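You operate a simulated robot arm through the tools that you are given. There is no shell and no other tool.

You run a simulated robot arm. Do the job below in one go: nothing can be reset, and whatever is moved stays where it is left.

## Task
Set the camera on the mark that the wiring card names and wipe the dust patch off its lens.
Fine: lever locked again, yellow cloth put back. What is to be rubbed or washed off counts as gone when no trace of it is left.

The check looks at the end state, three seconds after you hand in, the way a careful person would. Anything else that was tipped, shoved, dropped, spilled or broken makes it a failure. Flat cloth is picked up by pressing the open fingertips on it (5 to 10 N) and closing them slowly along it; thin cloth reads only 2 to 8 mm in the jaws.

## Robot
A 7-joint arm with a fingered hand, fixed in place. Base frame: the origin is at the foot of the arm, x ahead of it, y to its left, z up; the work surface is at about z = 645. Lengths are in mm, angles in rad, forces in N, time in s.
With the tool pointing down near the work surface it reaches from about 100 to 800 mm from the base axis. Its first joint turns from -2.897 to 2.897 rad. Payload 4.9 kg.
The tool frame sits at the grasp point between the pads (the TCP): z along the fingers, y along the line on which they close. The tips reach 32 mm beyond it. The gripper opens to 192 mm. The gripper's body begins 89 mm behind the TCP. The gripper is a hand of 3 fingers: y runs from the thumb to the fingers, the wrist lies at [0, 0, -267] in the tool frame, and closing takes about 1.5 s.
Orientation is told as [roll, pitch, yaw] about the base's x, y, z axes, in that order, counted from this pose: with the fingers straight down and closing along the base's y, the tool's x points along the base's -x, its y along +y and its z along -z.

## Interface
- The arm moves only by the tool step_arm. Its argument "steps" is text: rows parted by semicolons, each of 7 numbers parted by spaces: the turn, a rotation vector about the base's x, y, z in rad, then the shift along the base's x, y, z in mm, then the gripper command, from -1 (fully open) to 1 (shut), values between in proportion. In form: wx wy wz x y z hand; .... A call has 1 to 20 rows; each row shifts and turns the commanded pose from where the row before left it. Rows are played at 5 a second. More than 50 mm and 0.15 rad between two rows, or a gripper value outside its range, and nothing of the call is played. A pose out of reach is approached as far as the arm can. The call stops where the force on the tool passes 90 N (or 10 N more than at its start, if that is more) or the arm is blocked; 0.2 s more then pass. Each finger travels about 153 mm/s and halts on what it meets, pressing with about 33 N; the grip force reading is that of the motor and also rises with nothing between the fingers. The clock runs only during rows and for 0.2 s after the last one: add rows that do not move to give the fingers time. The reply holds the time, the measured pose of the TCP, the force on the tool along the base axes, the opening and the grip force, in the units named above and with some noise, with the torque about the TCP (base axes, N m) and any sound that the robot's microphone picked up.
- Cameras (640 x 400 px; columns grow to the right, rows downward): "scene" is fixed at [391.7, 655.5, 1289.2]; the picture's right is [-0.97, 0.24, 0.00], its down [0.20, 0.79, -0.58] and it looks along [-0.14, -0.56, -0.82] (base axes); focal length 214 px, centre (320, 200). "wrist" rides on the gripper at [80, -46, -113] in the tool frame; the picture's right is [0.50, 0.87, 0.00], its down [-0.67, 0.39, -0.63] and it looks along [-0.55, 0.32, 0.78] (tool axes); focal length 226 px, centre (320, 200). There is no depth. A picture from a camera that has moved, and an enlarged one, comes with that camera's place and axes in the base frame and with its lens. The place of the scene camera against the robot may be out by one fixed shift of up to 12 mm in any direction.
- camera(camera): a new picture of that camera. No time passes.
- hand_shape(shape): the hand has 3 fingers and takes this shape, open, in about a second: jaw (thumb against the fingers, like two jaws); tri (thumb and two fingers); tip (a fingertip pinch); poke (one finger out to press); point (the index stretched); flat (the hand flat); cup (the hand cupped); fist (a fist). The gripper value then closes the fingers along that shape, each until it touches; the sizes above hold for jaw. It gives what a move gives, with no picture.
- zoom(camera, box): a new picture of the part [left, top, right, bottom] of that camera's present view, enlarged. No time passes.
- finish_job(): hands the job in; it is judged then, once.

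Places have to be worked out from the pictures, the camera data and where the tool is seen. Open the gripper and draw the arm clear of the work before you hand the job in, unless the task says otherwise.

The tools are called after "Emit:" as name(argument=value, ...) on one line, values as JSON. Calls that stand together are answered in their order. step_arm: Moves the arm, as the interface text tells. Its arguments: {"type":"object","properties":{"steps":{"type":"string"}},"required":["steps"]} The other tools are called the same way: hand_shape (shape) gives the hand a shape; camera (camera) takes a picture; zoom (camera, box) takes an enlarged picture of a part of a camera's view; finish_job () hands the job in.

At the start:

```text
time: 0.0
tcp_pos: [391.8, 433.9, 1076.7]
orientation: [-0.001, -0.001, -0.001]
force: [-1.6, 0.2, -0.3]
ft_torque: [0.0, 0.01, 0.02]
grip_width: 191.8
grasp_force: 0.0
shape: jaw
```

scene: 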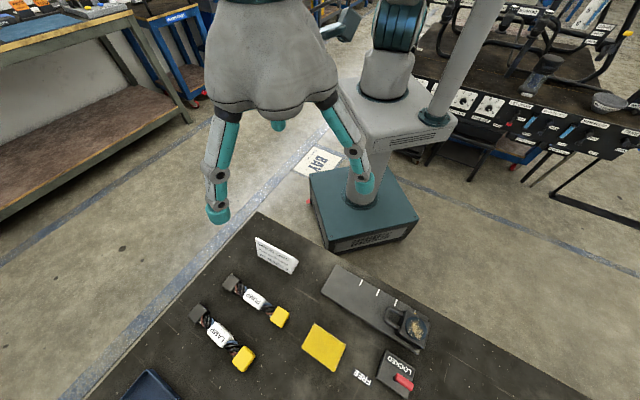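
wrist: 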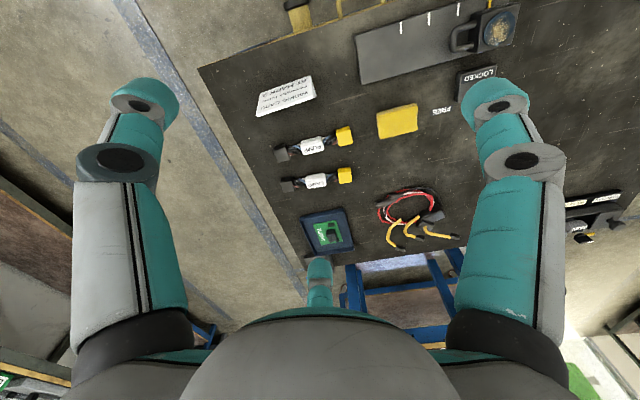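

The scene shows a table with a camera on a rail, a lever (LOCKED/FREE), a yellow cloth, connectors and a card. I'll take enlarged looks to read the card and see the camera/lever.

Emit:
zoom(camera="scene", box=[240, 225, 320, 275])

Emit:
zoom(camera="scene", box=[300, 250, 460, 400])

Emit:
zoom(camera="wrist", box=[340, 0, 540, 140])

Emit:
zoom(camera="wrist", box=[240, 60, 360, 200])

```text
8.00 times, centred on (280, 250) of scene
camera zoom: at [391.7, 655.5, 1289.2], right [-0.97, 0.24, 0.0], down [0.2, 0.79, -0.58], along [-0.14, -0.56, -0.82], focal length 1716 px, centre (640, -200)
```

zoom: 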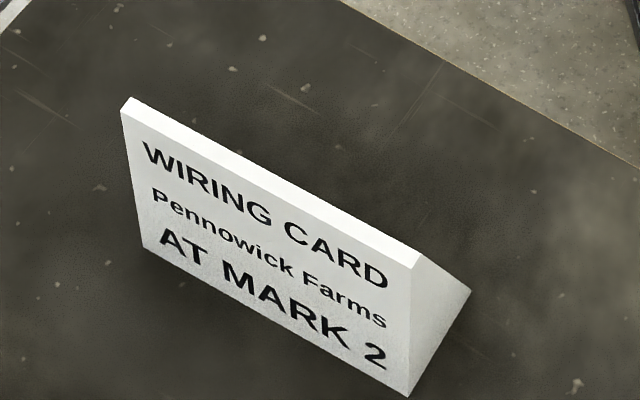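

```text
2.67 times, centred on (380, 325) of scene
camera zoom: at [391.7, 655.5, 1289.2], right [-0.97, 0.24, 0.0], down [0.2, 0.79, -0.58], along [-0.14, -0.56, -0.82], focal length 572 px, centre (160, -133)
```

zoom: 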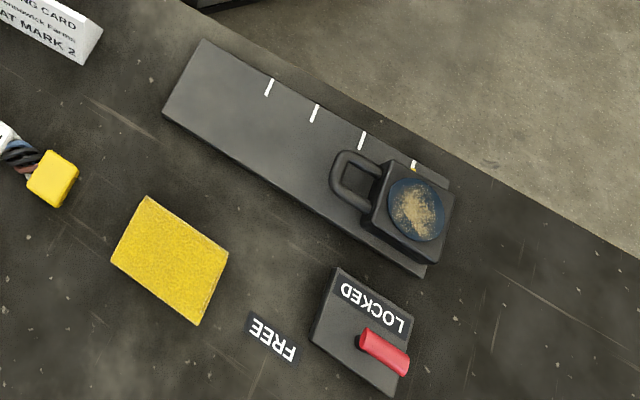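

```text
2.86 times, centred on (440, 70) of wrist
camera zoom: at [311.6, 388.1, 1189.9], right [-0.5, 0.87, 0.0], down [0.67, 0.39, 0.63], along [0.55, 0.32, -0.78], focal length 646 px, centre (-23, 571)
```

zoom: 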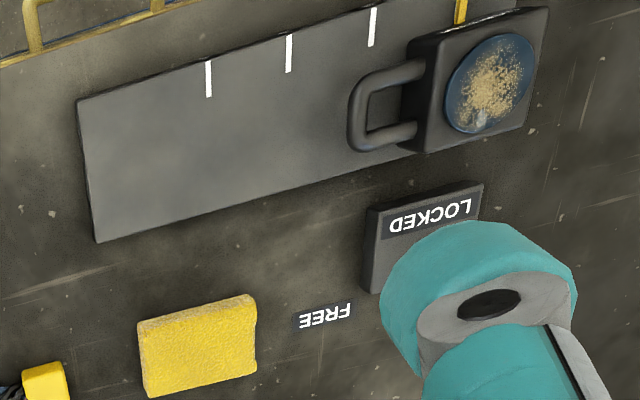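

```text
2.86 times, centred on (300, 130) of wrist
camera zoom: at [311.6, 388.1, 1189.9], right [-0.5, 0.87, 0.0], down [0.67, 0.39, 0.63], along [0.55, 0.32, -0.78], focal length 646 px, centre (377, 400)
```

zoom: 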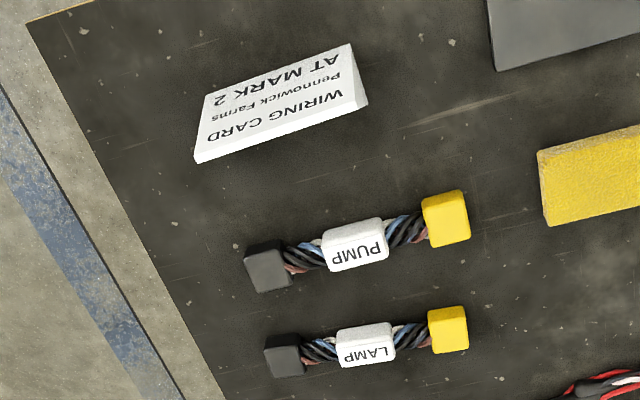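

The card says "AT MARK 2". I need to see how the marks on the rail are numbered, so I zoom closer on the rail and the lever.

Emit:
zoom(camera="scene", box=[340, 260, 420, 310])

Emit:
zoom(camera="scene", box=[370, 290, 450, 340])

Emit:
zoom(camera="scene", box=[350, 345, 430, 400])

Emit:
zoom(camera="wrist", box=[440, 0, 520, 60])

Emit:
zoom(camera="wrist", box=[380, 0, 480, 50])

```text
8.00 times, centred on (380, 285) of scene
camera zoom: at [391.7, 655.5, 1289.2], right [-0.97, 0.24, 0.0], down [0.2, 0.79, -0.58], along [-0.14, -0.56, -0.82], focal length 1716 px, centre (-160, -480)
```

zoom: 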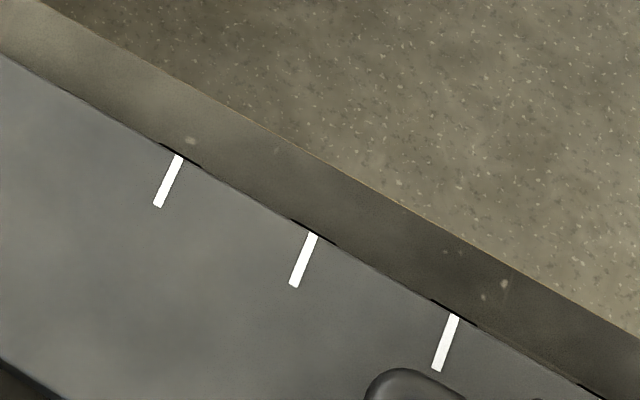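

```text
8.00 times, centred on (410, 315) of scene
camera zoom: at [391.7, 655.5, 1289.2], right [-0.97, 0.24, 0.0], down [0.2, 0.79, -0.58], along [-0.14, -0.56, -0.82], focal length 1716 px, centre (-400, -720)
```

zoom: 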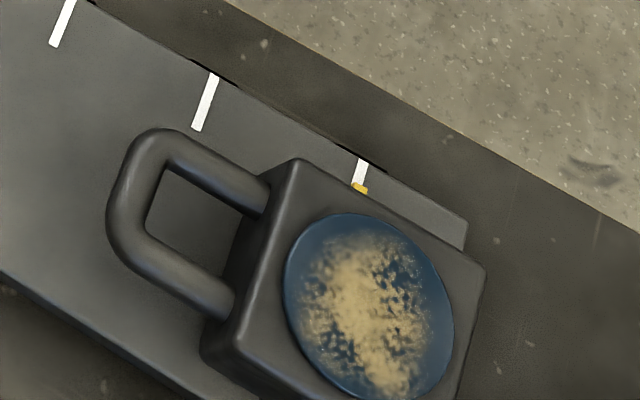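

```text
7.27 times, centred on (390, 372) of scene
camera zoom: at [391.7, 655.5, 1289.2], right [-0.97, 0.24, 0.0], down [0.2, 0.79, -0.58], along [-0.14, -0.56, -0.82], focal length 1560 px, centre (-189, -1054)
```

zoom: 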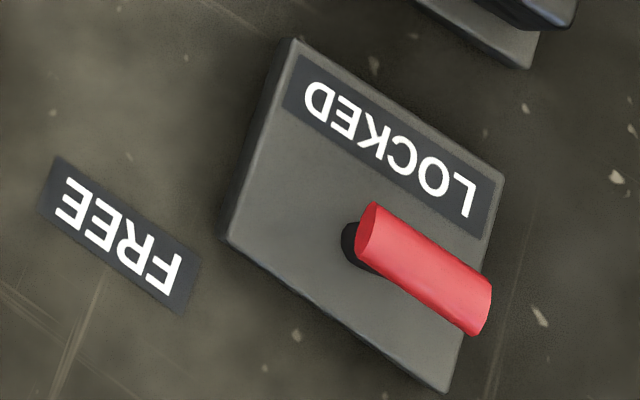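

```text
6.67 times, centred on (480, 30) of wrist
camera zoom: at [311.6, 388.1, 1189.9], right [-0.5, 0.87, 0.0], down [0.67, 0.39, 0.63], along [0.55, 0.32, -0.78], focal length 1507 px, centre (-747, 1333)
```

zoom: 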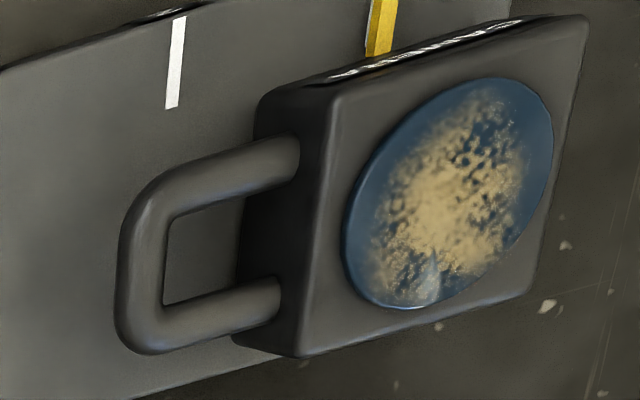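

```text
6.40 times, centred on (430, 25) of wrist
camera zoom: at [311.6, 388.1, 1189.9], right [-0.5, 0.87, 0.0], down [0.67, 0.39, 0.63], along [0.55, 0.32, -0.78], focal length 1447 px, centre (-384, 1320)
```

zoom: 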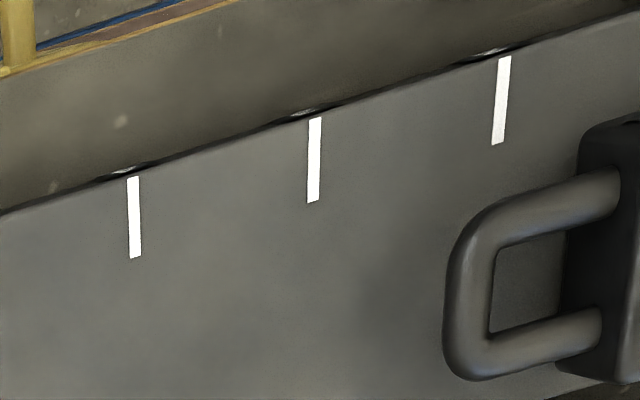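

Card: MARK 2. The rail's marks seem to have labels on the robot-facing side face of the rail, so I move the wrist camera round to the robot side, well above everything, to read them.

Emit:
step_arm(steps="0 0 0.047 -29.2 2.3 -24 -1;0 0 0.047 -29.2 2.3 -24 -1;0 0 0.047 -29.2 2.3 -24 -1;0 0 0.047 -29.2 2.3 -24 -1;0 0 0.047 -29.2 2.3 -24 -1;0 0 0.047 -29.2 2.3 -24 -1;0 0 0.047 -29.2 2.3 -24 -1;0 0 0.047 -29.2 2.3 -24 -1;0 0 0.047 -29.2 2.3 -24 -1;0 0 0.047 -29.2 2.3 -24 -1;0 0 0 0 0 0 -1")

Emit:
camera(camera="wrist")

Emit:
camera(camera="scene")

```text
time: 2.4
tcp_pos: [99.8, 456.8, 836.3]
orientation: [0.0, 0.001, 0.471]
force: [1.0, -0.6, 0.3]
ft_torque: [0.02, -0.04, 0.03]
grip_width: 192.1
grasp_force: 0.0
shape: jaw
```

```text
taken
camera wrist: at [49.9, 378.9, 949.4], right [-0.84, 0.55, 0.0], down [0.42, 0.65, 0.63], along [0.34, 0.53, -0.78], focal length 226 px, centre (320, 200)
```

wrist: 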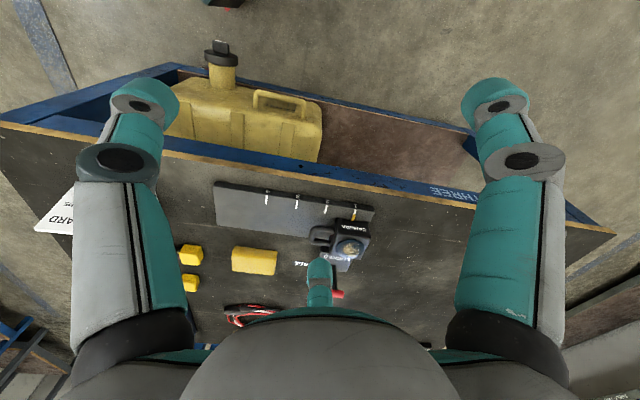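

```text
taken
```

scene: 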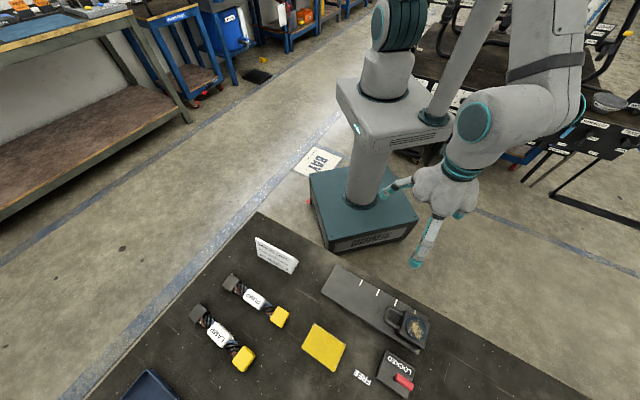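

The labels near each mark are now visible; I zoom in on them.

Emit:
zoom(camera="wrist", box=[250, 180, 380, 230])

Emit:
zoom(camera="wrist", box=[300, 180, 390, 310])

Emit:
zoom(camera="wrist", box=[160, 170, 400, 330])

```text
4.92 times, centred on (315, 205) of wrist
camera zoom: at [49.9, 378.9, 949.4], right [-0.84, 0.55, 0.0], down [0.42, 0.65, 0.63], along [0.34, 0.53, -0.78], focal length 1113 px, centre (345, 175)
```

zoom: 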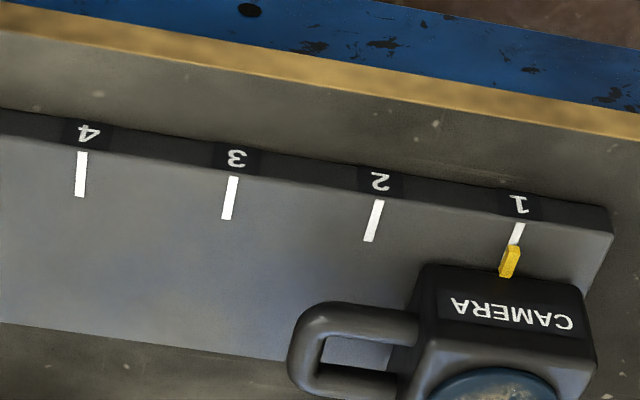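

```text
3.08 times, centred on (345, 245) of wrist
camera zoom: at [49.9, 378.9, 949.4], right [-0.84, 0.55, 0.0], down [0.42, 0.65, 0.63], along [0.34, 0.53, -0.78], focal length 696 px, centre (243, 62)
```

zoom: 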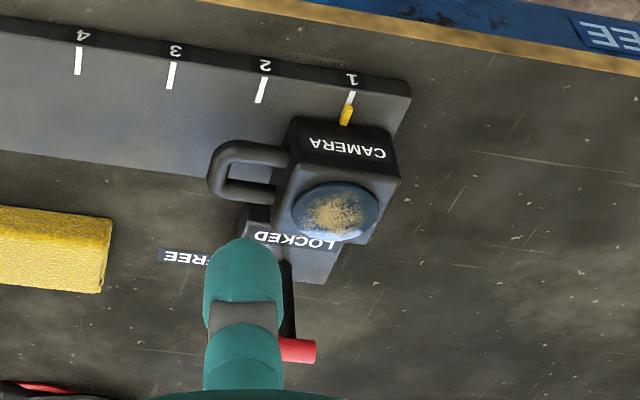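

```text
2.50 times, centred on (280, 250) of wrist
camera zoom: at [49.9, 378.9, 949.4], right [-0.84, 0.55, 0.0], down [0.42, 0.65, 0.63], along [0.34, 0.53, -0.78], focal length 565 px, centre (420, 75)
```

zoom: 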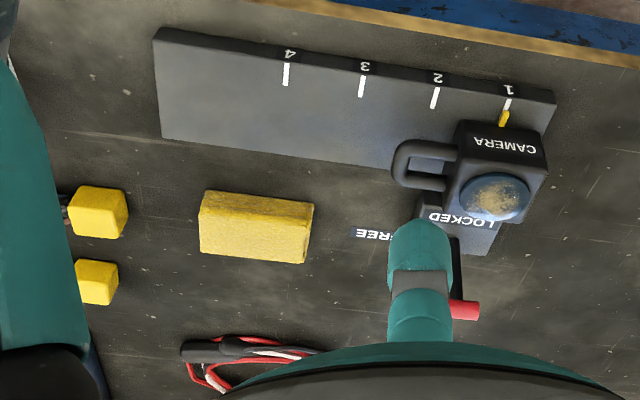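

Marks run 1–4 and the camera's pointer is at 1; mark 2 is one step (~50 mm) toward +x/−y. The lever is a tall stem with a red grip; I tilt the wrist camera for a lower view of it.

Emit:
step_arm(steps="0.0755 -0.049 0 16.4 40.2 -1 -1;0.0755 -0.049 0 16.4 40.2 -1 -1;0.0755 -0.049 0 16.4 40.2 -1 -1;0.0755 -0.049 0 16.4 40.2 -1 -1;0.0755 -0.049 0 16.4 40.2 -1 -1;0 0 0 0 0 0 -1")

Emit:
camera(camera="wrist")

Emit:
zoom(camera="wrist", box=[220, 60, 460, 210])

```text
time: 3.8
tcp_pos: [180.6, 657.6, 832.6]
orientation: [0.239, -0.386, 0.423]
force: [0.3, -0.6, 0.0]
ft_torque: [0.0, 0.03, 0.0]
grip_width: 191.9
grasp_force: 0.1
shape: jaw
```

```text
taken
camera wrist: at [108.3, 547.2, 894.7], right [-0.84, 0.55, 0.0], down [0.23, 0.35, 0.91], along [0.49, 0.76, -0.42], focal length 226 px, centre (320, 200)
```

wrist: 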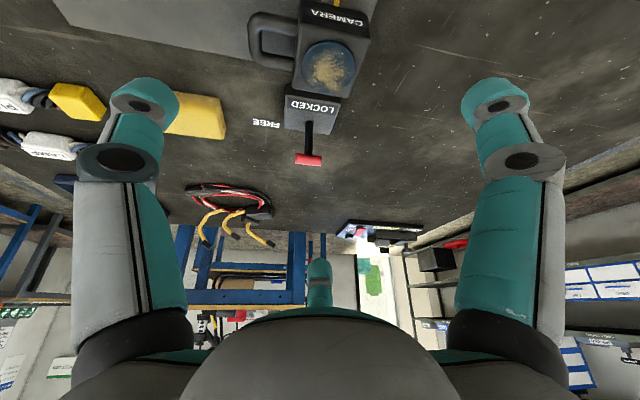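

```text
2.67 times, centred on (340, 135) of wrist
camera zoom: at [108.3, 547.2, 894.7], right [-0.84, 0.55, 0.0], down [0.23, 0.35, 0.91], along [0.49, 0.76, -0.42], focal length 603 px, centre (267, 373)
```

zoom: 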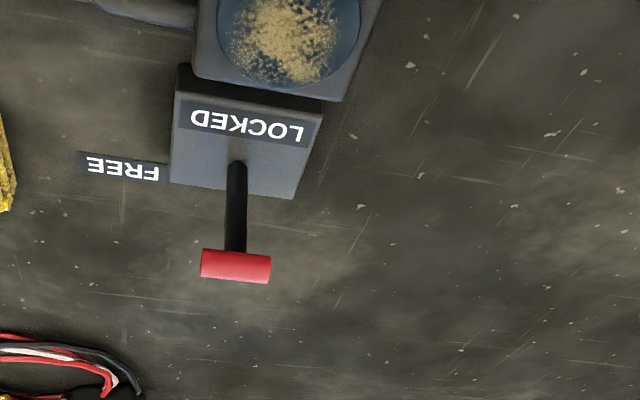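

The lever is a vertical stem with a red T-bar near (245, 731), bar at z≈732. I zoom in hard to see how it pivots, and look at the cloth and camera as well.

Emit:
zoom(camera="wrist", box=[280, 85, 350, 175])

Emit:
zoom(camera="scene", box=[380, 355, 420, 395])

Emit:
zoom(camera="scene", box=[295, 315, 355, 375])

Emit:
zoom(camera="wrist", box=[240, 0, 380, 100])

```text
4.44 times, centred on (315, 130) of wrist
camera zoom: at [108.3, 547.2, 894.7], right [-0.84, 0.55, 0.0], down [0.23, 0.35, 0.91], along [0.49, 0.76, -0.42], focal length 1005 px, centre (342, 511)
```

zoom: 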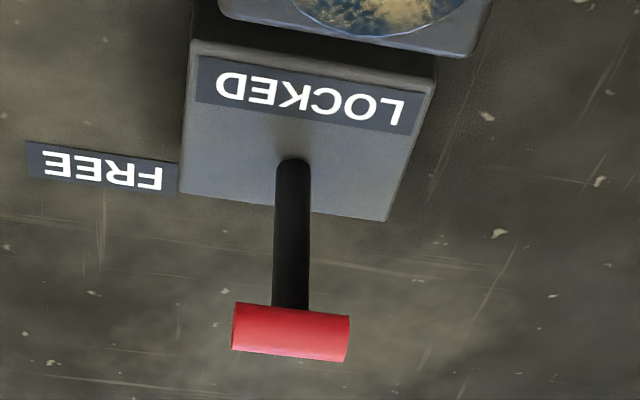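

```text
10.00 times, centred on (400, 375) of scene
camera zoom: at [391.7, 655.5, 1289.2], right [-0.97, 0.24, 0.0], down [0.2, 0.79, -0.58], along [-0.14, -0.56, -0.82], focal length 2145 px, centre (-480, -1550)
```

zoom: 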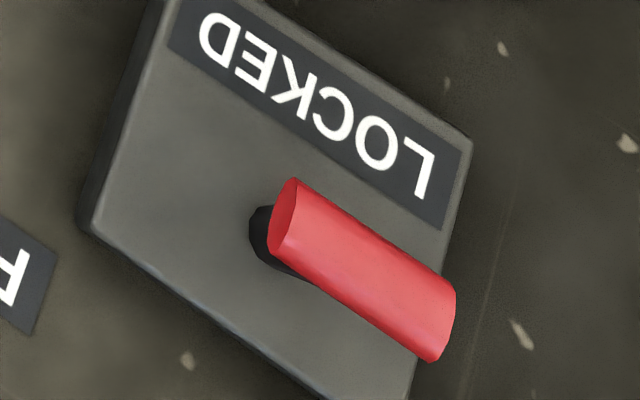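

```text
6.67 times, centred on (325, 345) of scene
camera zoom: at [391.7, 655.5, 1289.2], right [-0.97, 0.24, 0.0], down [0.2, 0.79, -0.58], along [-0.14, -0.56, -0.82], focal length 1430 px, centre (287, -767)
```

zoom: 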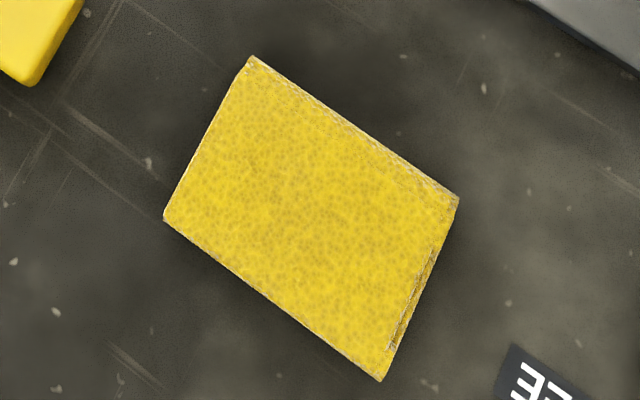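

```text
4.00 times, centred on (310, 50) of wrist
camera zoom: at [108.3, 547.2, 894.7], right [-0.84, 0.55, 0.0], down [0.23, 0.35, 0.91], along [0.49, 0.76, -0.42], focal length 904 px, centre (360, 800)
```

zoom: 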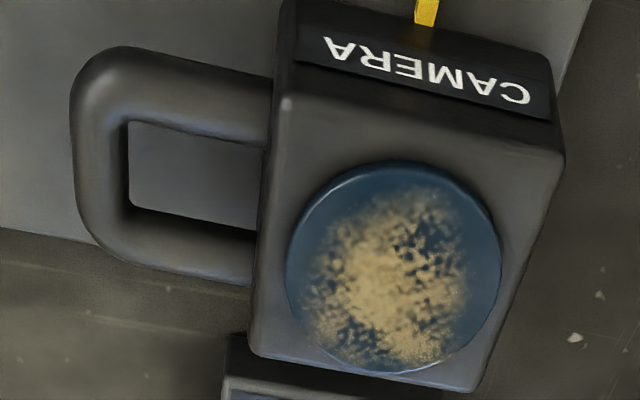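

The cloth is a folded yellow pad, the lens faces up at about z≈706, and the lever stem is vertical. I raise the hand a bit and try the poke shape to learn where its tip is.

Emit:
step_arm(steps="0 0 0 0 -20 40 -1;0 0 0 0 -20 40 -1;0 0 0 0 0 0 -1")

Emit:
hand_shape(shape="poke")

Emit:
camera(camera="wrist")

Emit:
camera(camera="scene")

```text
time: 4.6
tcp_pos: [180.0, 618.0, 910.9]
orientation: [0.238, -0.384, 0.423]
force: [0.3, -0.4, 0.1]
ft_torque: [0.0, -0.02, -0.03]
grip_width: 192.0
grasp_force: 0.0
shape: jaw
```

```text
time: 5.5
tcp_pos: [179.3, 618.1, 910.6]
orientation: [0.236, -0.386, 0.419]
force: [0.3, 0.1, 0.1]
ft_torque: [0.03, -0.02, 0.03]
grip_width: 0.0
grasp_force: 0.0
shape: poke
```

```text
taken
camera wrist: at [108.0, 507.7, 973.0], right [-0.84, 0.55, 0.0], down [0.23, 0.35, 0.91], along [0.49, 0.76, -0.42], focal length 226 px, centre (320, 200)
```

wrist: 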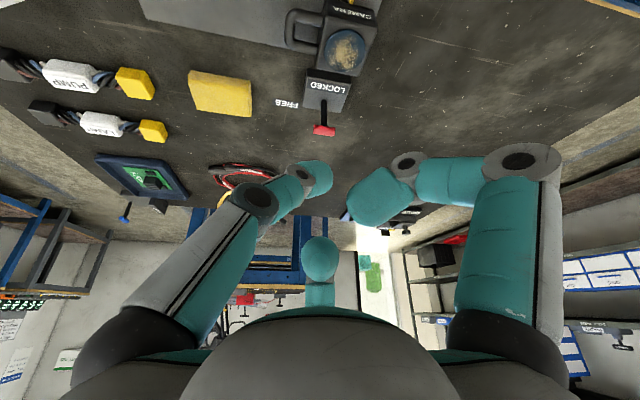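

```text
taken
```

scene: 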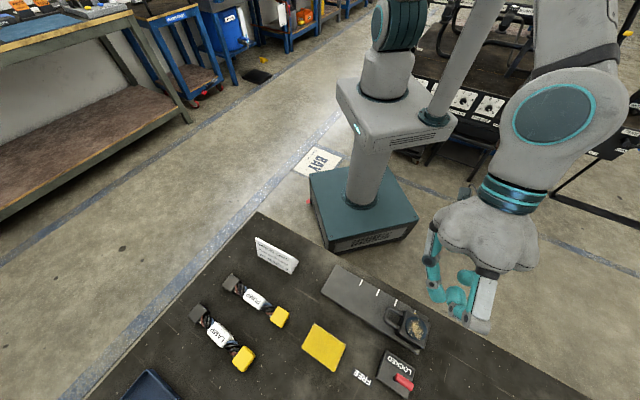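

I zoom on the hand in both views to understand which finger sticks out in the poke shape.

Emit:
zoom(camera="scene", box=[400, 180, 540, 340])

Emit:
zoom(camera="wrist", box=[200, 120, 480, 320])

```text
2.50 times, centred on (470, 260) of scene
camera zoom: at [391.7, 655.5, 1289.2], right [-0.97, 0.24, 0.0], down [0.2, 0.79, -0.58], along [-0.14, -0.56, -0.82], focal length 536 px, centre (-55, 50)
```

zoom: 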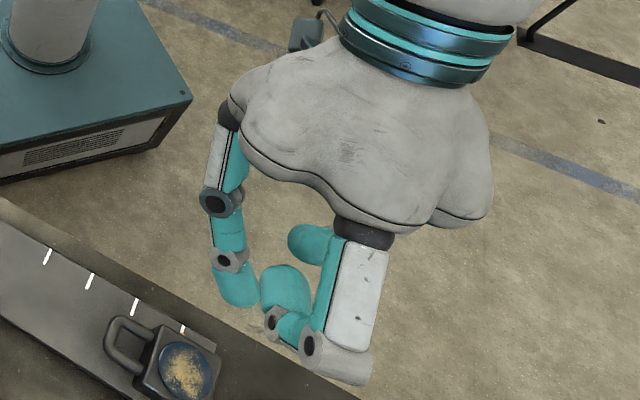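

```text
2.00 times, centred on (340, 220) of wrist
camera zoom: at [108.0, 507.7, 973.0], right [-0.84, 0.55, 0.0], down [0.23, 0.35, 0.91], along [0.49, 0.76, -0.42], focal length 452 px, centre (280, 160)
```

zoom: 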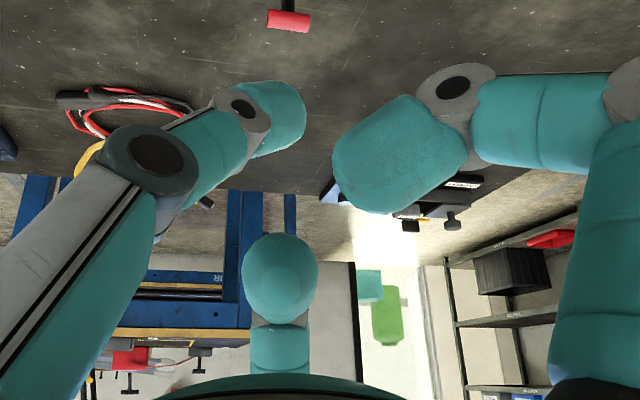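

In poke, the thumb's tip sits near the TCP with the others curled. I now check the jaw shape closed, then half-open, to learn how the three fingers converge.

Emit:
hand_shape(shape="jaw")

Emit:
step_arm(steps="0 0 0 0 0 0 1;0 0 0 0 0 0 1;0 0 0 0 0 0 1;0 0 0 0 0 0 1;0 0 0 0 0 0 1;0 0 0 0 0 0 1;0 0 0 0 0 0 1;0 0 0 0 0 0 1")

Emit:
camera(camera="wrist")

Emit:
zoom(camera="scene", box=[400, 180, 540, 340])

Emit:
step_arm(steps="0 0 0 0 0 0 0.5;0 0 0 0 0 0 0.5;0 0 0 0 0 0 0.5;0 0 0 0 0 0 0.5;0 0 0 0 0 0 0.5")

Emit:
camera(camera="wrist")

Emit:
zoom(camera="scene", box=[400, 180, 540, 340])

```text
time: 6.4
tcp_pos: [180.2, 617.8, 911.6]
orientation: [0.238, -0.387, 0.421]
force: [-1.1, 0.3, -0.4]
ft_torque: [-0.01, 0.01, 0.01]
grip_width: 191.9
grasp_force: 0.0
shape: jaw
```

```text
time: 8.2
tcp_pos: [180.4, 617.8, 911.9]
orientation: [0.237, -0.387, 0.422]
force: [0.0, -0.1, -0.4]
ft_torque: [-0.01, -0.03, 0.0]
grip_width: 0.0
grasp_force: 32.8
shape: jaw
```

```text
taken
camera wrist: at [108.0, 507.7, 973.0], right [-0.84, 0.55, 0.0], down [0.23, 0.35, 0.91], along [0.49, 0.76, -0.42], focal length 226 px, centre (320, 200)
```

wrist: 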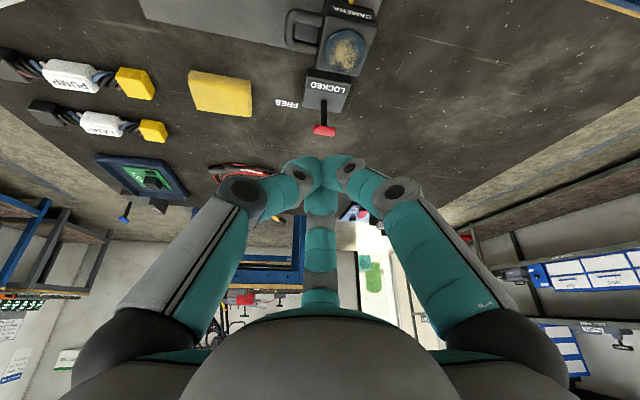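

```text
2.50 times, centred on (470, 260) of scene
camera zoom: at [391.7, 655.5, 1289.2], right [-0.97, 0.24, 0.0], down [0.2, 0.79, -0.58], along [-0.14, -0.56, -0.82], focal length 536 px, centre (-55, 50)
```

zoom: 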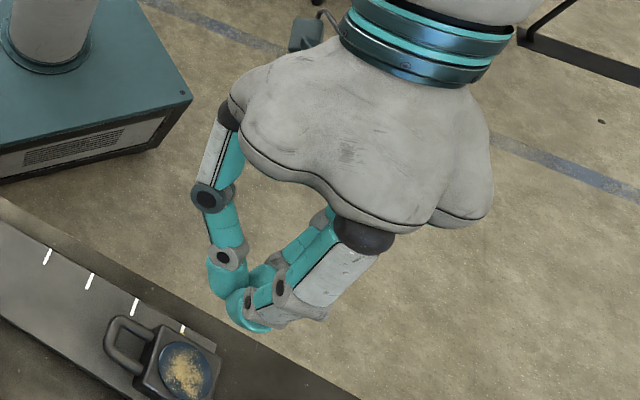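

```text
time: 9.4
tcp_pos: [180.1, 618.1, 910.1]
orientation: [0.239, -0.385, 0.422]
force: [-0.8, -0.8, 0.4]
ft_torque: [0.02, -0.02, 0.0]
grip_width: 47.5
grasp_force: 0.1
shape: jaw
```

```text
taken
camera wrist: at [108.0, 507.7, 973.0], right [-0.84, 0.55, 0.0], down [0.23, 0.35, 0.91], along [0.49, 0.76, -0.42], focal length 226 px, centre (320, 200)
```

wrist: 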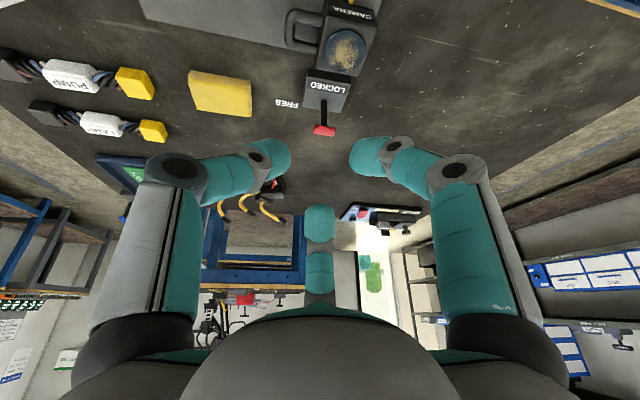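

```text
2.50 times, centred on (470, 260) of scene
camera zoom: at [391.7, 655.5, 1289.2], right [-0.97, 0.24, 0.0], down [0.2, 0.79, -0.58], along [-0.14, -0.56, -0.82], focal length 536 px, centre (-55, 50)
```

zoom: 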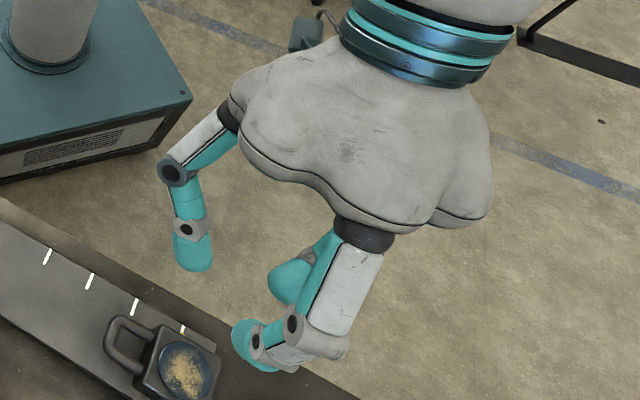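

The jaw is a centric three-finger closing. I check the "tip" and "tri" shapes, open and half closed, for better pinching options.

Emit:
hand_shape(shape="tip")

Emit:
camera(camera="wrist")

Emit:
step_arm(steps="0 0 0 0 0 0 1;0 0 0 0 0 0 1;0 0 0 0 0 0 1;0 0 0 0 0 0 1;0 0 0 0 0 0 1;0 0 0 0 0 0 1;0 0 0 0 0 0 1;0 0 0 0 0 0 1")

Emit:
camera(camera="wrist")

Emit:
zoom(camera="scene", box=[400, 180, 540, 340])

Emit:
hand_shape(shape="tri")

Emit:
camera(camera="wrist")

Emit:
step_arm(steps="0 0 0 0 0 0 1;0 0 0 0 0 0 1;0 0 0 0 0 0 1;0 0 0 0 0 0 1;0 0 0 0 0 0 1;0 0 0 0 0 0 1;0 0 0 0 0 0 1;0 0 0 0 0 0 1")

Emit:
camera(camera="wrist")

Emit:
zoom(camera="scene", box=[400, 180, 540, 340])

```text
time: 10.3
tcp_pos: [180.1, 619.2, 910.7]
orientation: [0.238, -0.385, 0.422]
force: [-0.9, -0.2, 0.4]
ft_torque: [0.0, -0.02, 0.04]
grip_width: 192.1
grasp_force: 0.1
shape: tip
```

```text
taken
camera wrist: at [108.0, 507.7, 973.0], right [-0.84, 0.55, 0.0], down [0.23, 0.35, 0.91], along [0.49, 0.76, -0.42], focal length 226 px, centre (320, 200)
```

wrist: 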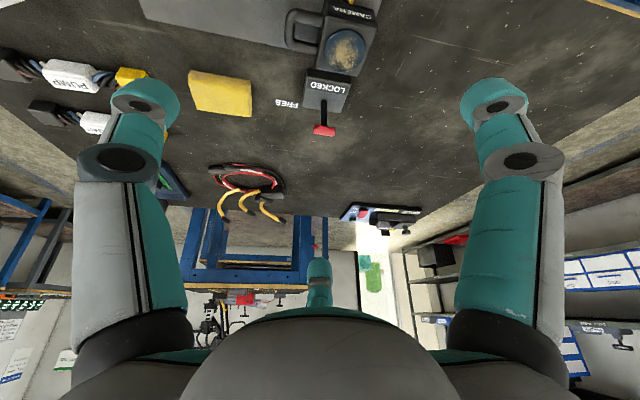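

```text
time: 12.1
tcp_pos: [181.0, 618.2, 910.8]
orientation: [0.237, -0.385, 0.424]
force: [-0.2, -0.1, -0.1]
ft_torque: [-0.03, 0.01, 0.01]
grip_width: 0.1
grasp_force: 33.1
shape: tip
```

```text
taken
camera wrist: at [108.0, 507.7, 973.0], right [-0.84, 0.55, 0.0], down [0.23, 0.35, 0.91], along [0.49, 0.76, -0.42], focal length 226 px, centre (320, 200)
```

wrist: 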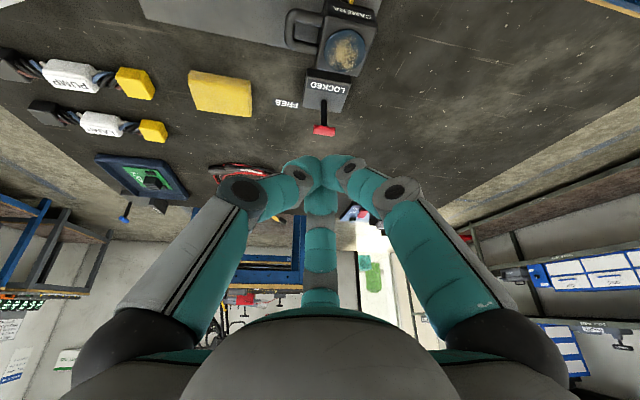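

```text
2.50 times, centred on (470, 260) of scene
camera zoom: at [391.7, 655.5, 1289.2], right [-0.97, 0.24, 0.0], down [0.2, 0.79, -0.58], along [-0.14, -0.56, -0.82], focal length 536 px, centre (-55, 50)
```

zoom: 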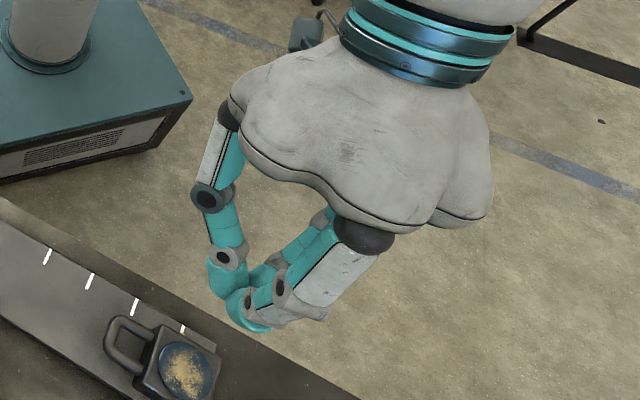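

```text
time: 13.0
tcp_pos: [178.2, 619.7, 910.1]
orientation: [0.238, -0.385, 0.421]
force: [0.1, -0.4, 0.5]
ft_torque: [0.03, 0.02, 0.0]
grip_width: 192.1
grasp_force: 0.1
shape: tri
```

```text
taken
camera wrist: at [108.0, 507.7, 973.0], right [-0.84, 0.55, 0.0], down [0.23, 0.35, 0.91], along [0.49, 0.76, -0.42], focal length 226 px, centre (320, 200)
```

wrist: 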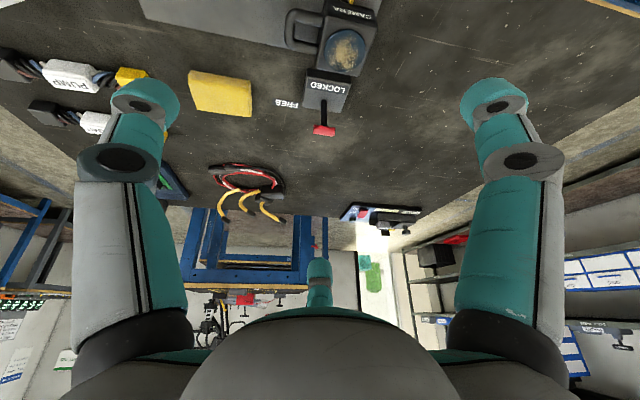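

```text
time: 14.8
tcp_pos: [179.3, 617.9, 911.5]
orientation: [0.237, -0.384, 0.421]
force: [-0.2, -0.8, 0.3]
ft_torque: [0.0, -0.01, 0.03]
grip_width: 0.0
grasp_force: 33.2
shape: tri
```

```text
taken
camera wrist: at [108.0, 507.7, 973.0], right [-0.84, 0.55, 0.0], down [0.23, 0.35, 0.91], along [0.49, 0.76, -0.42], focal length 226 px, centre (320, 200)
```

wrist: 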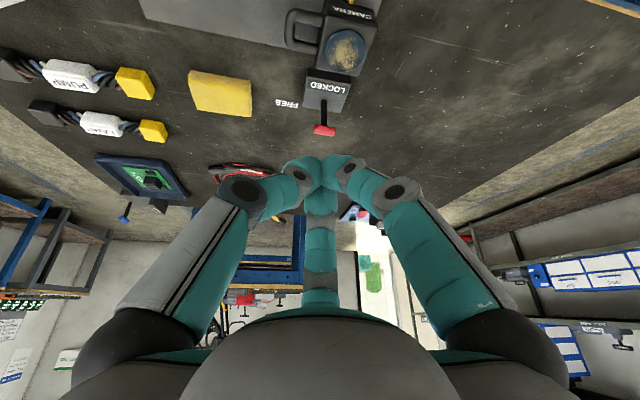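

```text
2.50 times, centred on (470, 260) of scene
camera zoom: at [391.7, 655.5, 1289.2], right [-0.97, 0.24, 0.0], down [0.2, 0.79, -0.58], along [-0.14, -0.56, -0.82], focal length 536 px, centre (-55, 50)
```

zoom: 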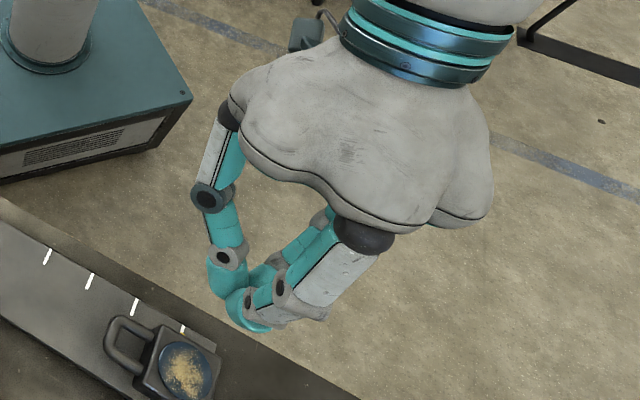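

All three pinch shapes are the same centric closing. I'll keep the fingers closed as a pusher and bring them to just robot-side of the red bar, then check with pictures before a gentle test push.

Emit:
step_arm(steps="0 0 0 7.2 18.3 -40 1;0 0 0 7.2 18.3 -40 1;0 0 0 7.2 18.3 -40 1;0 0 0 7.2 18.3 -35 1;0 0 0 0 0 0 1")

Emit:
camera(camera="wrist")

Emit:
zoom(camera="scene", box=[340, 260, 500, 400])

```text
time: 16.0
tcp_pos: [212.3, 691.2, 757.1]
orientation: [0.239, -0.385, 0.423]
force: [0.3, -1.0, -1.1]
ft_torque: [-0.01, 0.0, -0.01]
grip_width: 0.0
grasp_force: 32.9
shape: tri
```

```text
taken
camera wrist: at [138.8, 580.5, 818.4], right [-0.84, 0.55, 0.0], down [0.23, 0.35, 0.91], along [0.49, 0.76, -0.42], focal length 226 px, centre (320, 200)
```

wrist: 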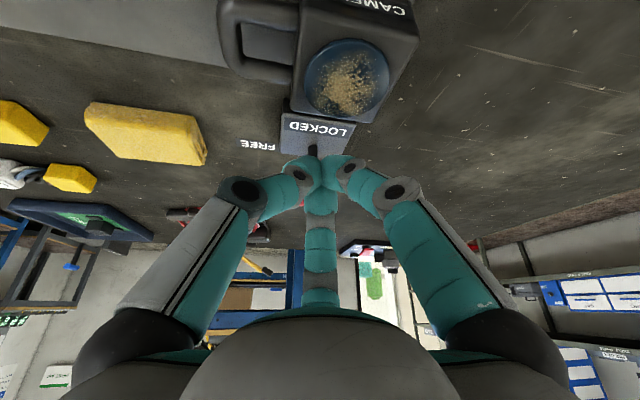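

```text
2.86 times, centred on (420, 330) of scene
camera zoom: at [391.7, 655.5, 1289.2], right [-0.97, 0.24, 0.0], down [0.2, 0.79, -0.58], along [-0.14, -0.56, -0.82], focal length 613 px, centre (34, -171)
```

zoom: 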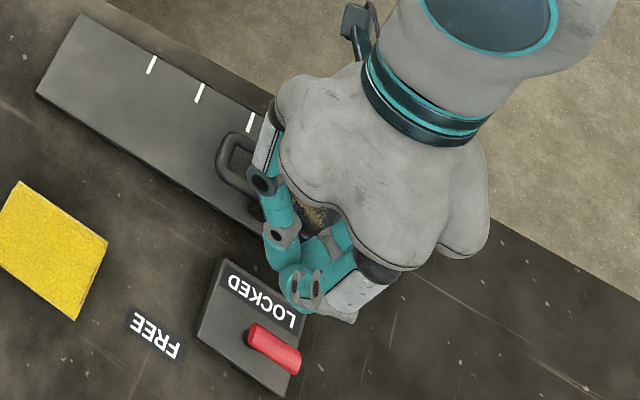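

The closed tips are just ahead of the bar's robot side. I advance in +v (along +x+y) in small steps and watch the force.

Emit:
step_arm(steps="0 0 0 2.8 2.8 0 1;0 0 0 2.8 2.8 0 1;0 0 0 2.1 2.1 0 1;0 0 0 2.1 2.1 0 1")

Emit:
step_arm(steps="0 0 0 1.4 1.4 0 1;0 0 0 1.4 1.4 0 1")

Emit:
step_arm(steps="0 0 0 1.4 1.4 0 1;0 0 0 1.4 1.4 0 1")

Emit:
zoom(camera="scene", box=[370, 330, 450, 400])

```text
time: 17.0
tcp_pos: [220.6, 700.8, 758.2]
orientation: [0.237, -0.386, 0.422]
force: [-0.3, -0.2, -0.2]
ft_torque: [-0.05, 0.0, 0.02]
grip_width: 0.0
grasp_force: 32.6
shape: tri
```

```text
time: 17.6
tcp_pos: [223.3, 704.3, 755.8]
orientation: [0.24, -0.385, 0.422]
force: [-0.3, -0.3, 0.0]
ft_torque: [0.02, -0.01, 0.01]
grip_width: 0.0
grasp_force: 33.2
shape: tri
```

```text
time: 18.2
tcp_pos: [225.5, 706.5, 756.3]
orientation: [0.237, -0.386, 0.423]
force: [-0.7, 0.5, 0.7]
ft_torque: [0.01, 0.0, 0.02]
grip_width: 0.0
grasp_force: 33.2
shape: tri
```

```text
5.71 times, centred on (410, 365) of scene
camera zoom: at [391.7, 655.5, 1289.2], right [-0.97, 0.24, 0.0], down [0.2, 0.79, -0.58], along [-0.14, -0.56, -0.82], focal length 1226 px, centre (-194, -743)
```

zoom: 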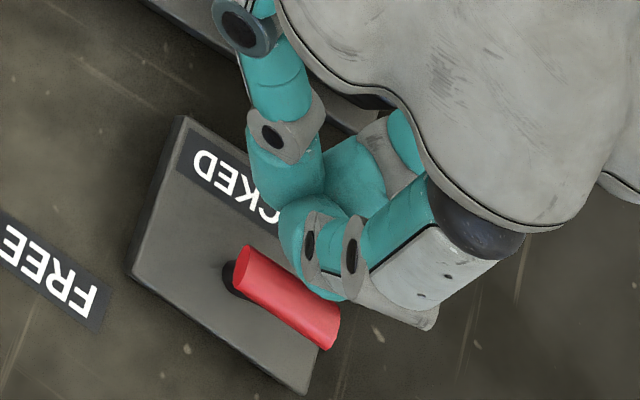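

No contact yet and the tip ends are barely at bar height, so I lower 8 mm and continue in 2 mm steps.

Emit:
step_arm(steps="0 0 0 0 0 -4 1;0 0 0 0 0 -4 1;0 0 0 1.4 1.4 0 1;0 0 0 1.4 1.4 0 1")

Emit:
step_arm(steps="0 0 0 1.4 1.4 0 1;0 0 0 1.4 1.4 0 1")

Emit:
step_arm(steps="0 0 0 1.4 1.4 0 1;0 0 0 1.4 1.4 0 1")

Emit:
zoom(camera="scene", box=[370, 330, 450, 400])

```text
time: 19.2
tcp_pos: [228.1, 710.9, 747.8]
orientation: [0.238, -0.387, 0.425]
force: [0.3, -0.7, 0.2]
ft_torque: [-0.02, 0.0, -0.01]
grip_width: 0.0
grasp_force: 33.3
shape: tri
```

```text
time: 19.8
tcp_pos: [231.7, 712.4, 749.0]
orientation: [0.239, -0.386, 0.422]
force: [0.4, 0.5, 1.0]
ft_torque: [0.0, 0.01, -0.03]
grip_width: 0.2
grasp_force: 32.8
shape: tri
```

```text
time: 20.4
tcp_pos: [234.1, 714.6, 748.5]
orientation: [0.237, -0.386, 0.422]
force: [-1.2, -0.9, -0.6]
ft_torque: [0.02, -0.01, -0.01]
grip_width: 0.0
grasp_force: 32.9
shape: tri
```

```text
5.71 times, centred on (410, 365) of scene
camera zoom: at [391.7, 655.5, 1289.2], right [-0.97, 0.24, 0.0], down [0.2, 0.79, -0.58], along [-0.14, -0.56, -0.82], focal length 1226 px, centre (-194, -743)
```

zoom: 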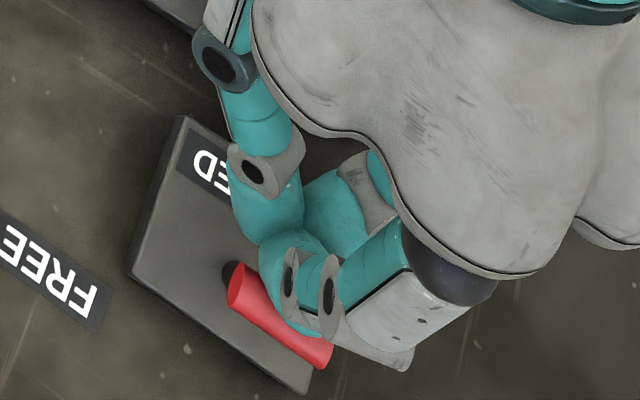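

The bar is tilting away from the robot (+v) with almost no force: that is the swing direction. I keep pushing in small steps, following it slightly downward.

Emit:
step_arm(steps="0 0 0 2.1 2.1 -0.5 1;0 0 0 2.1 2.1 -0.5 1;0 0 0 2.1 2.1 -0.5 1;0 0 0 2.1 2.1 -0.5 1")

Emit:
step_arm(steps="0 0 0 2.1 2.1 -1 1;0 0 0 2.1 2.1 -1 1;0 0 0 2.1 2.1 -1 1;0 0 0 2.1 2.1 -1 1")

Emit:
zoom(camera="scene", box=[370, 330, 450, 400])

Emit:
camera(camera="wrist")

```text
time: 21.4
tcp_pos: [242.4, 724.4, 747.3]
orientation: [0.237, -0.387, 0.422]
force: [-0.4, -0.8, -1.0]
ft_torque: [0.0, 0.01, 0.04]
grip_width: 0.0
grasp_force: 32.9
shape: tri
```

```text
time: 22.4
tcp_pos: [250.2, 731.7, 742.3]
orientation: [0.237, -0.387, 0.424]
force: [-0.2, 0.4, -0.5]
ft_torque: [0.0, -0.01, 0.04]
grip_width: 0.0
grasp_force: 32.9
shape: tri
```

```text
5.71 times, centred on (410, 365) of scene
camera zoom: at [391.7, 655.5, 1289.2], right [-0.97, 0.24, 0.0], down [0.2, 0.79, -0.58], along [-0.14, -0.56, -0.82], focal length 1226 px, centre (-194, -743)
```

zoom: 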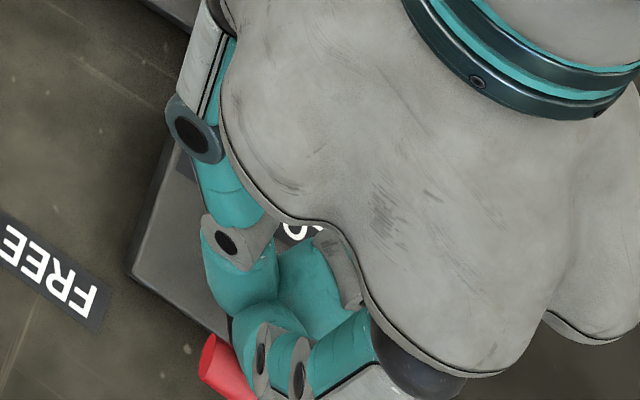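

```text
taken
camera wrist: at [178.1, 621.0, 803.9], right [-0.84, 0.55, 0.0], down [0.23, 0.35, 0.91], along [0.49, 0.76, -0.42], focal length 226 px, centre (320, 200)
```

wrist: 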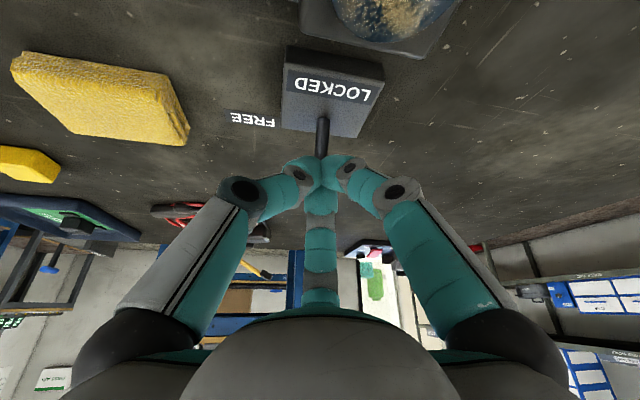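

The lever keeps following freely (about 30–35° by now). I continue pushing with a steeper descent, checking force for an end stop.

Emit:
step_arm(steps="0 0 0 2.1 2.1 -1.5 1;0 0 0 2.1 2.1 -1.5 1;0 0 0 2.1 2.1 -1.5 1")

Emit:
step_arm(steps="0 0 0 2.1 2.1 -2 1;0 0 0 2.1 2.1 -2 1;0 0 0 2.1 2.1 -2 1")

Emit:
camera(camera="wrist")

Emit:
camera(camera="scene")

```text
time: 23.2
tcp_pos: [257.7, 737.3, 737.8]
orientation: [0.237, -0.385, 0.423]
force: [-1.0, 0.1, 0.3]
ft_torque: [0.01, -0.02, 0.02]
grip_width: 0.0
grasp_force: 32.9
shape: tri
```

```text
time: 24.0
tcp_pos: [263.8, 743.5, 731.1]
orientation: [0.238, -0.385, 0.423]
force: [0.8, 0.7, 0.2]
ft_torque: [0.0, 0.01, -0.01]
grip_width: 0.0
grasp_force: 32.9
shape: tri
```

```text
taken
camera wrist: at [191.5, 633.9, 794.4], right [-0.84, 0.55, 0.0], down [0.23, 0.35, 0.91], along [0.49, 0.76, -0.42], focal length 226 px, centre (320, 200)
```

wrist: 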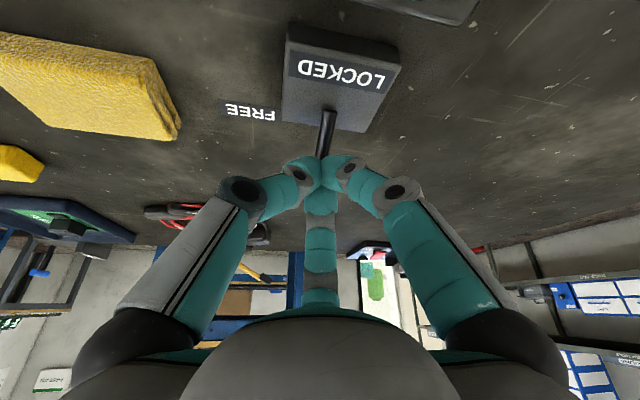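

```text
taken
```

scene: 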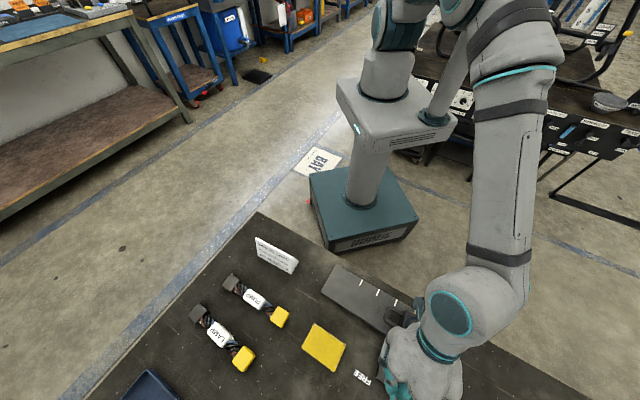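

Forces stay near zero; I back off a little and look at where the lever now stands.

Emit:
step_arm(steps="0 0 0 -14 -14 4 1;0 0 0 -14 -14 8 1;0 0 0 -14 -14 20 1;0 0 0 -14 -14 30 1;0 0 0 0 0 0 1")

Emit:
camera(camera="wrist")

Emit:
zoom(camera="wrist", box=[240, 60, 400, 160])

Emit:
zoom(camera="scene", box=[340, 300, 450, 400])

```text
time: 25.2
tcp_pos: [205.6, 690.4, 794.9]
orientation: [0.237, -0.384, 0.424]
force: [-0.1, -0.4, 0.2]
ft_torque: [0.01, -0.02, -0.02]
grip_width: 0.1
grasp_force: 33.3
shape: tri
```

```text
taken
camera wrist: at [133.4, 579.7, 856.3], right [-0.84, 0.55, 0.0], down [0.23, 0.35, 0.91], along [0.49, 0.76, -0.42], focal length 226 px, centre (320, 200)
```

wrist: 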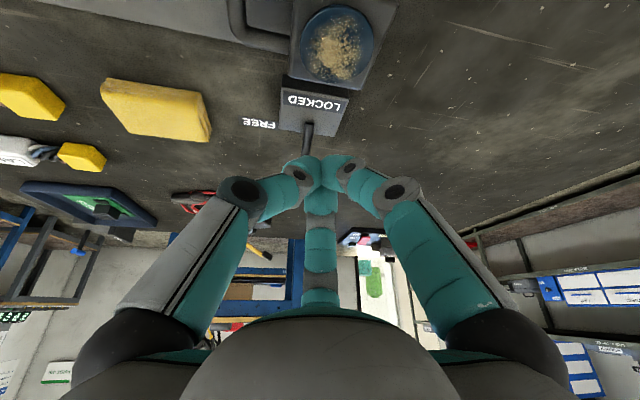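

```text
4.00 times, centred on (320, 110) of wrist
camera zoom: at [133.4, 579.7, 856.3], right [-0.84, 0.55, 0.0], down [0.23, 0.35, 0.91], along [0.49, 0.76, -0.42], focal length 904 px, centre (320, 560)
```

zoom: 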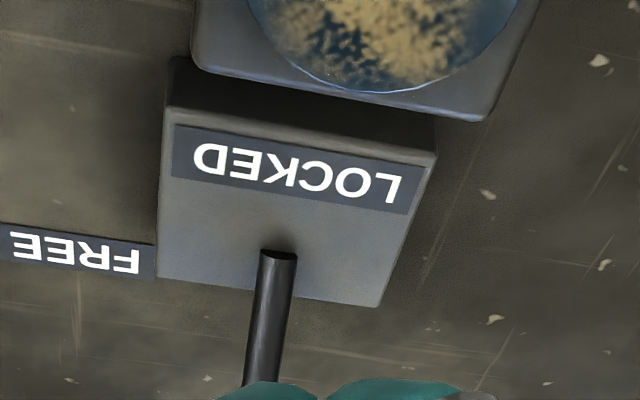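

```text
4.00 times, centred on (395, 350) of scene
camera zoom: at [391.7, 655.5, 1289.2], right [-0.97, 0.24, 0.0], down [0.2, 0.79, -0.58], along [-0.14, -0.56, -0.82], focal length 858 px, centre (20, -400)
```

zoom: 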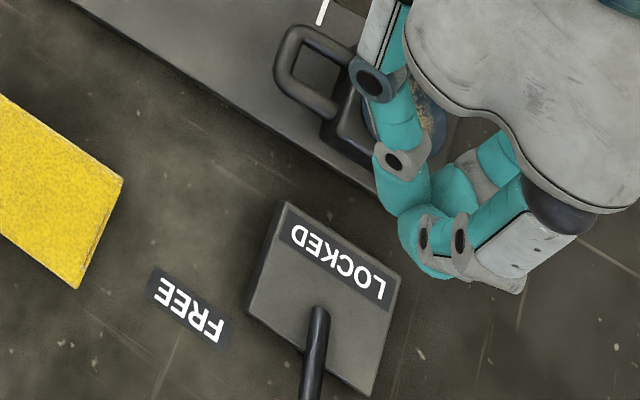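

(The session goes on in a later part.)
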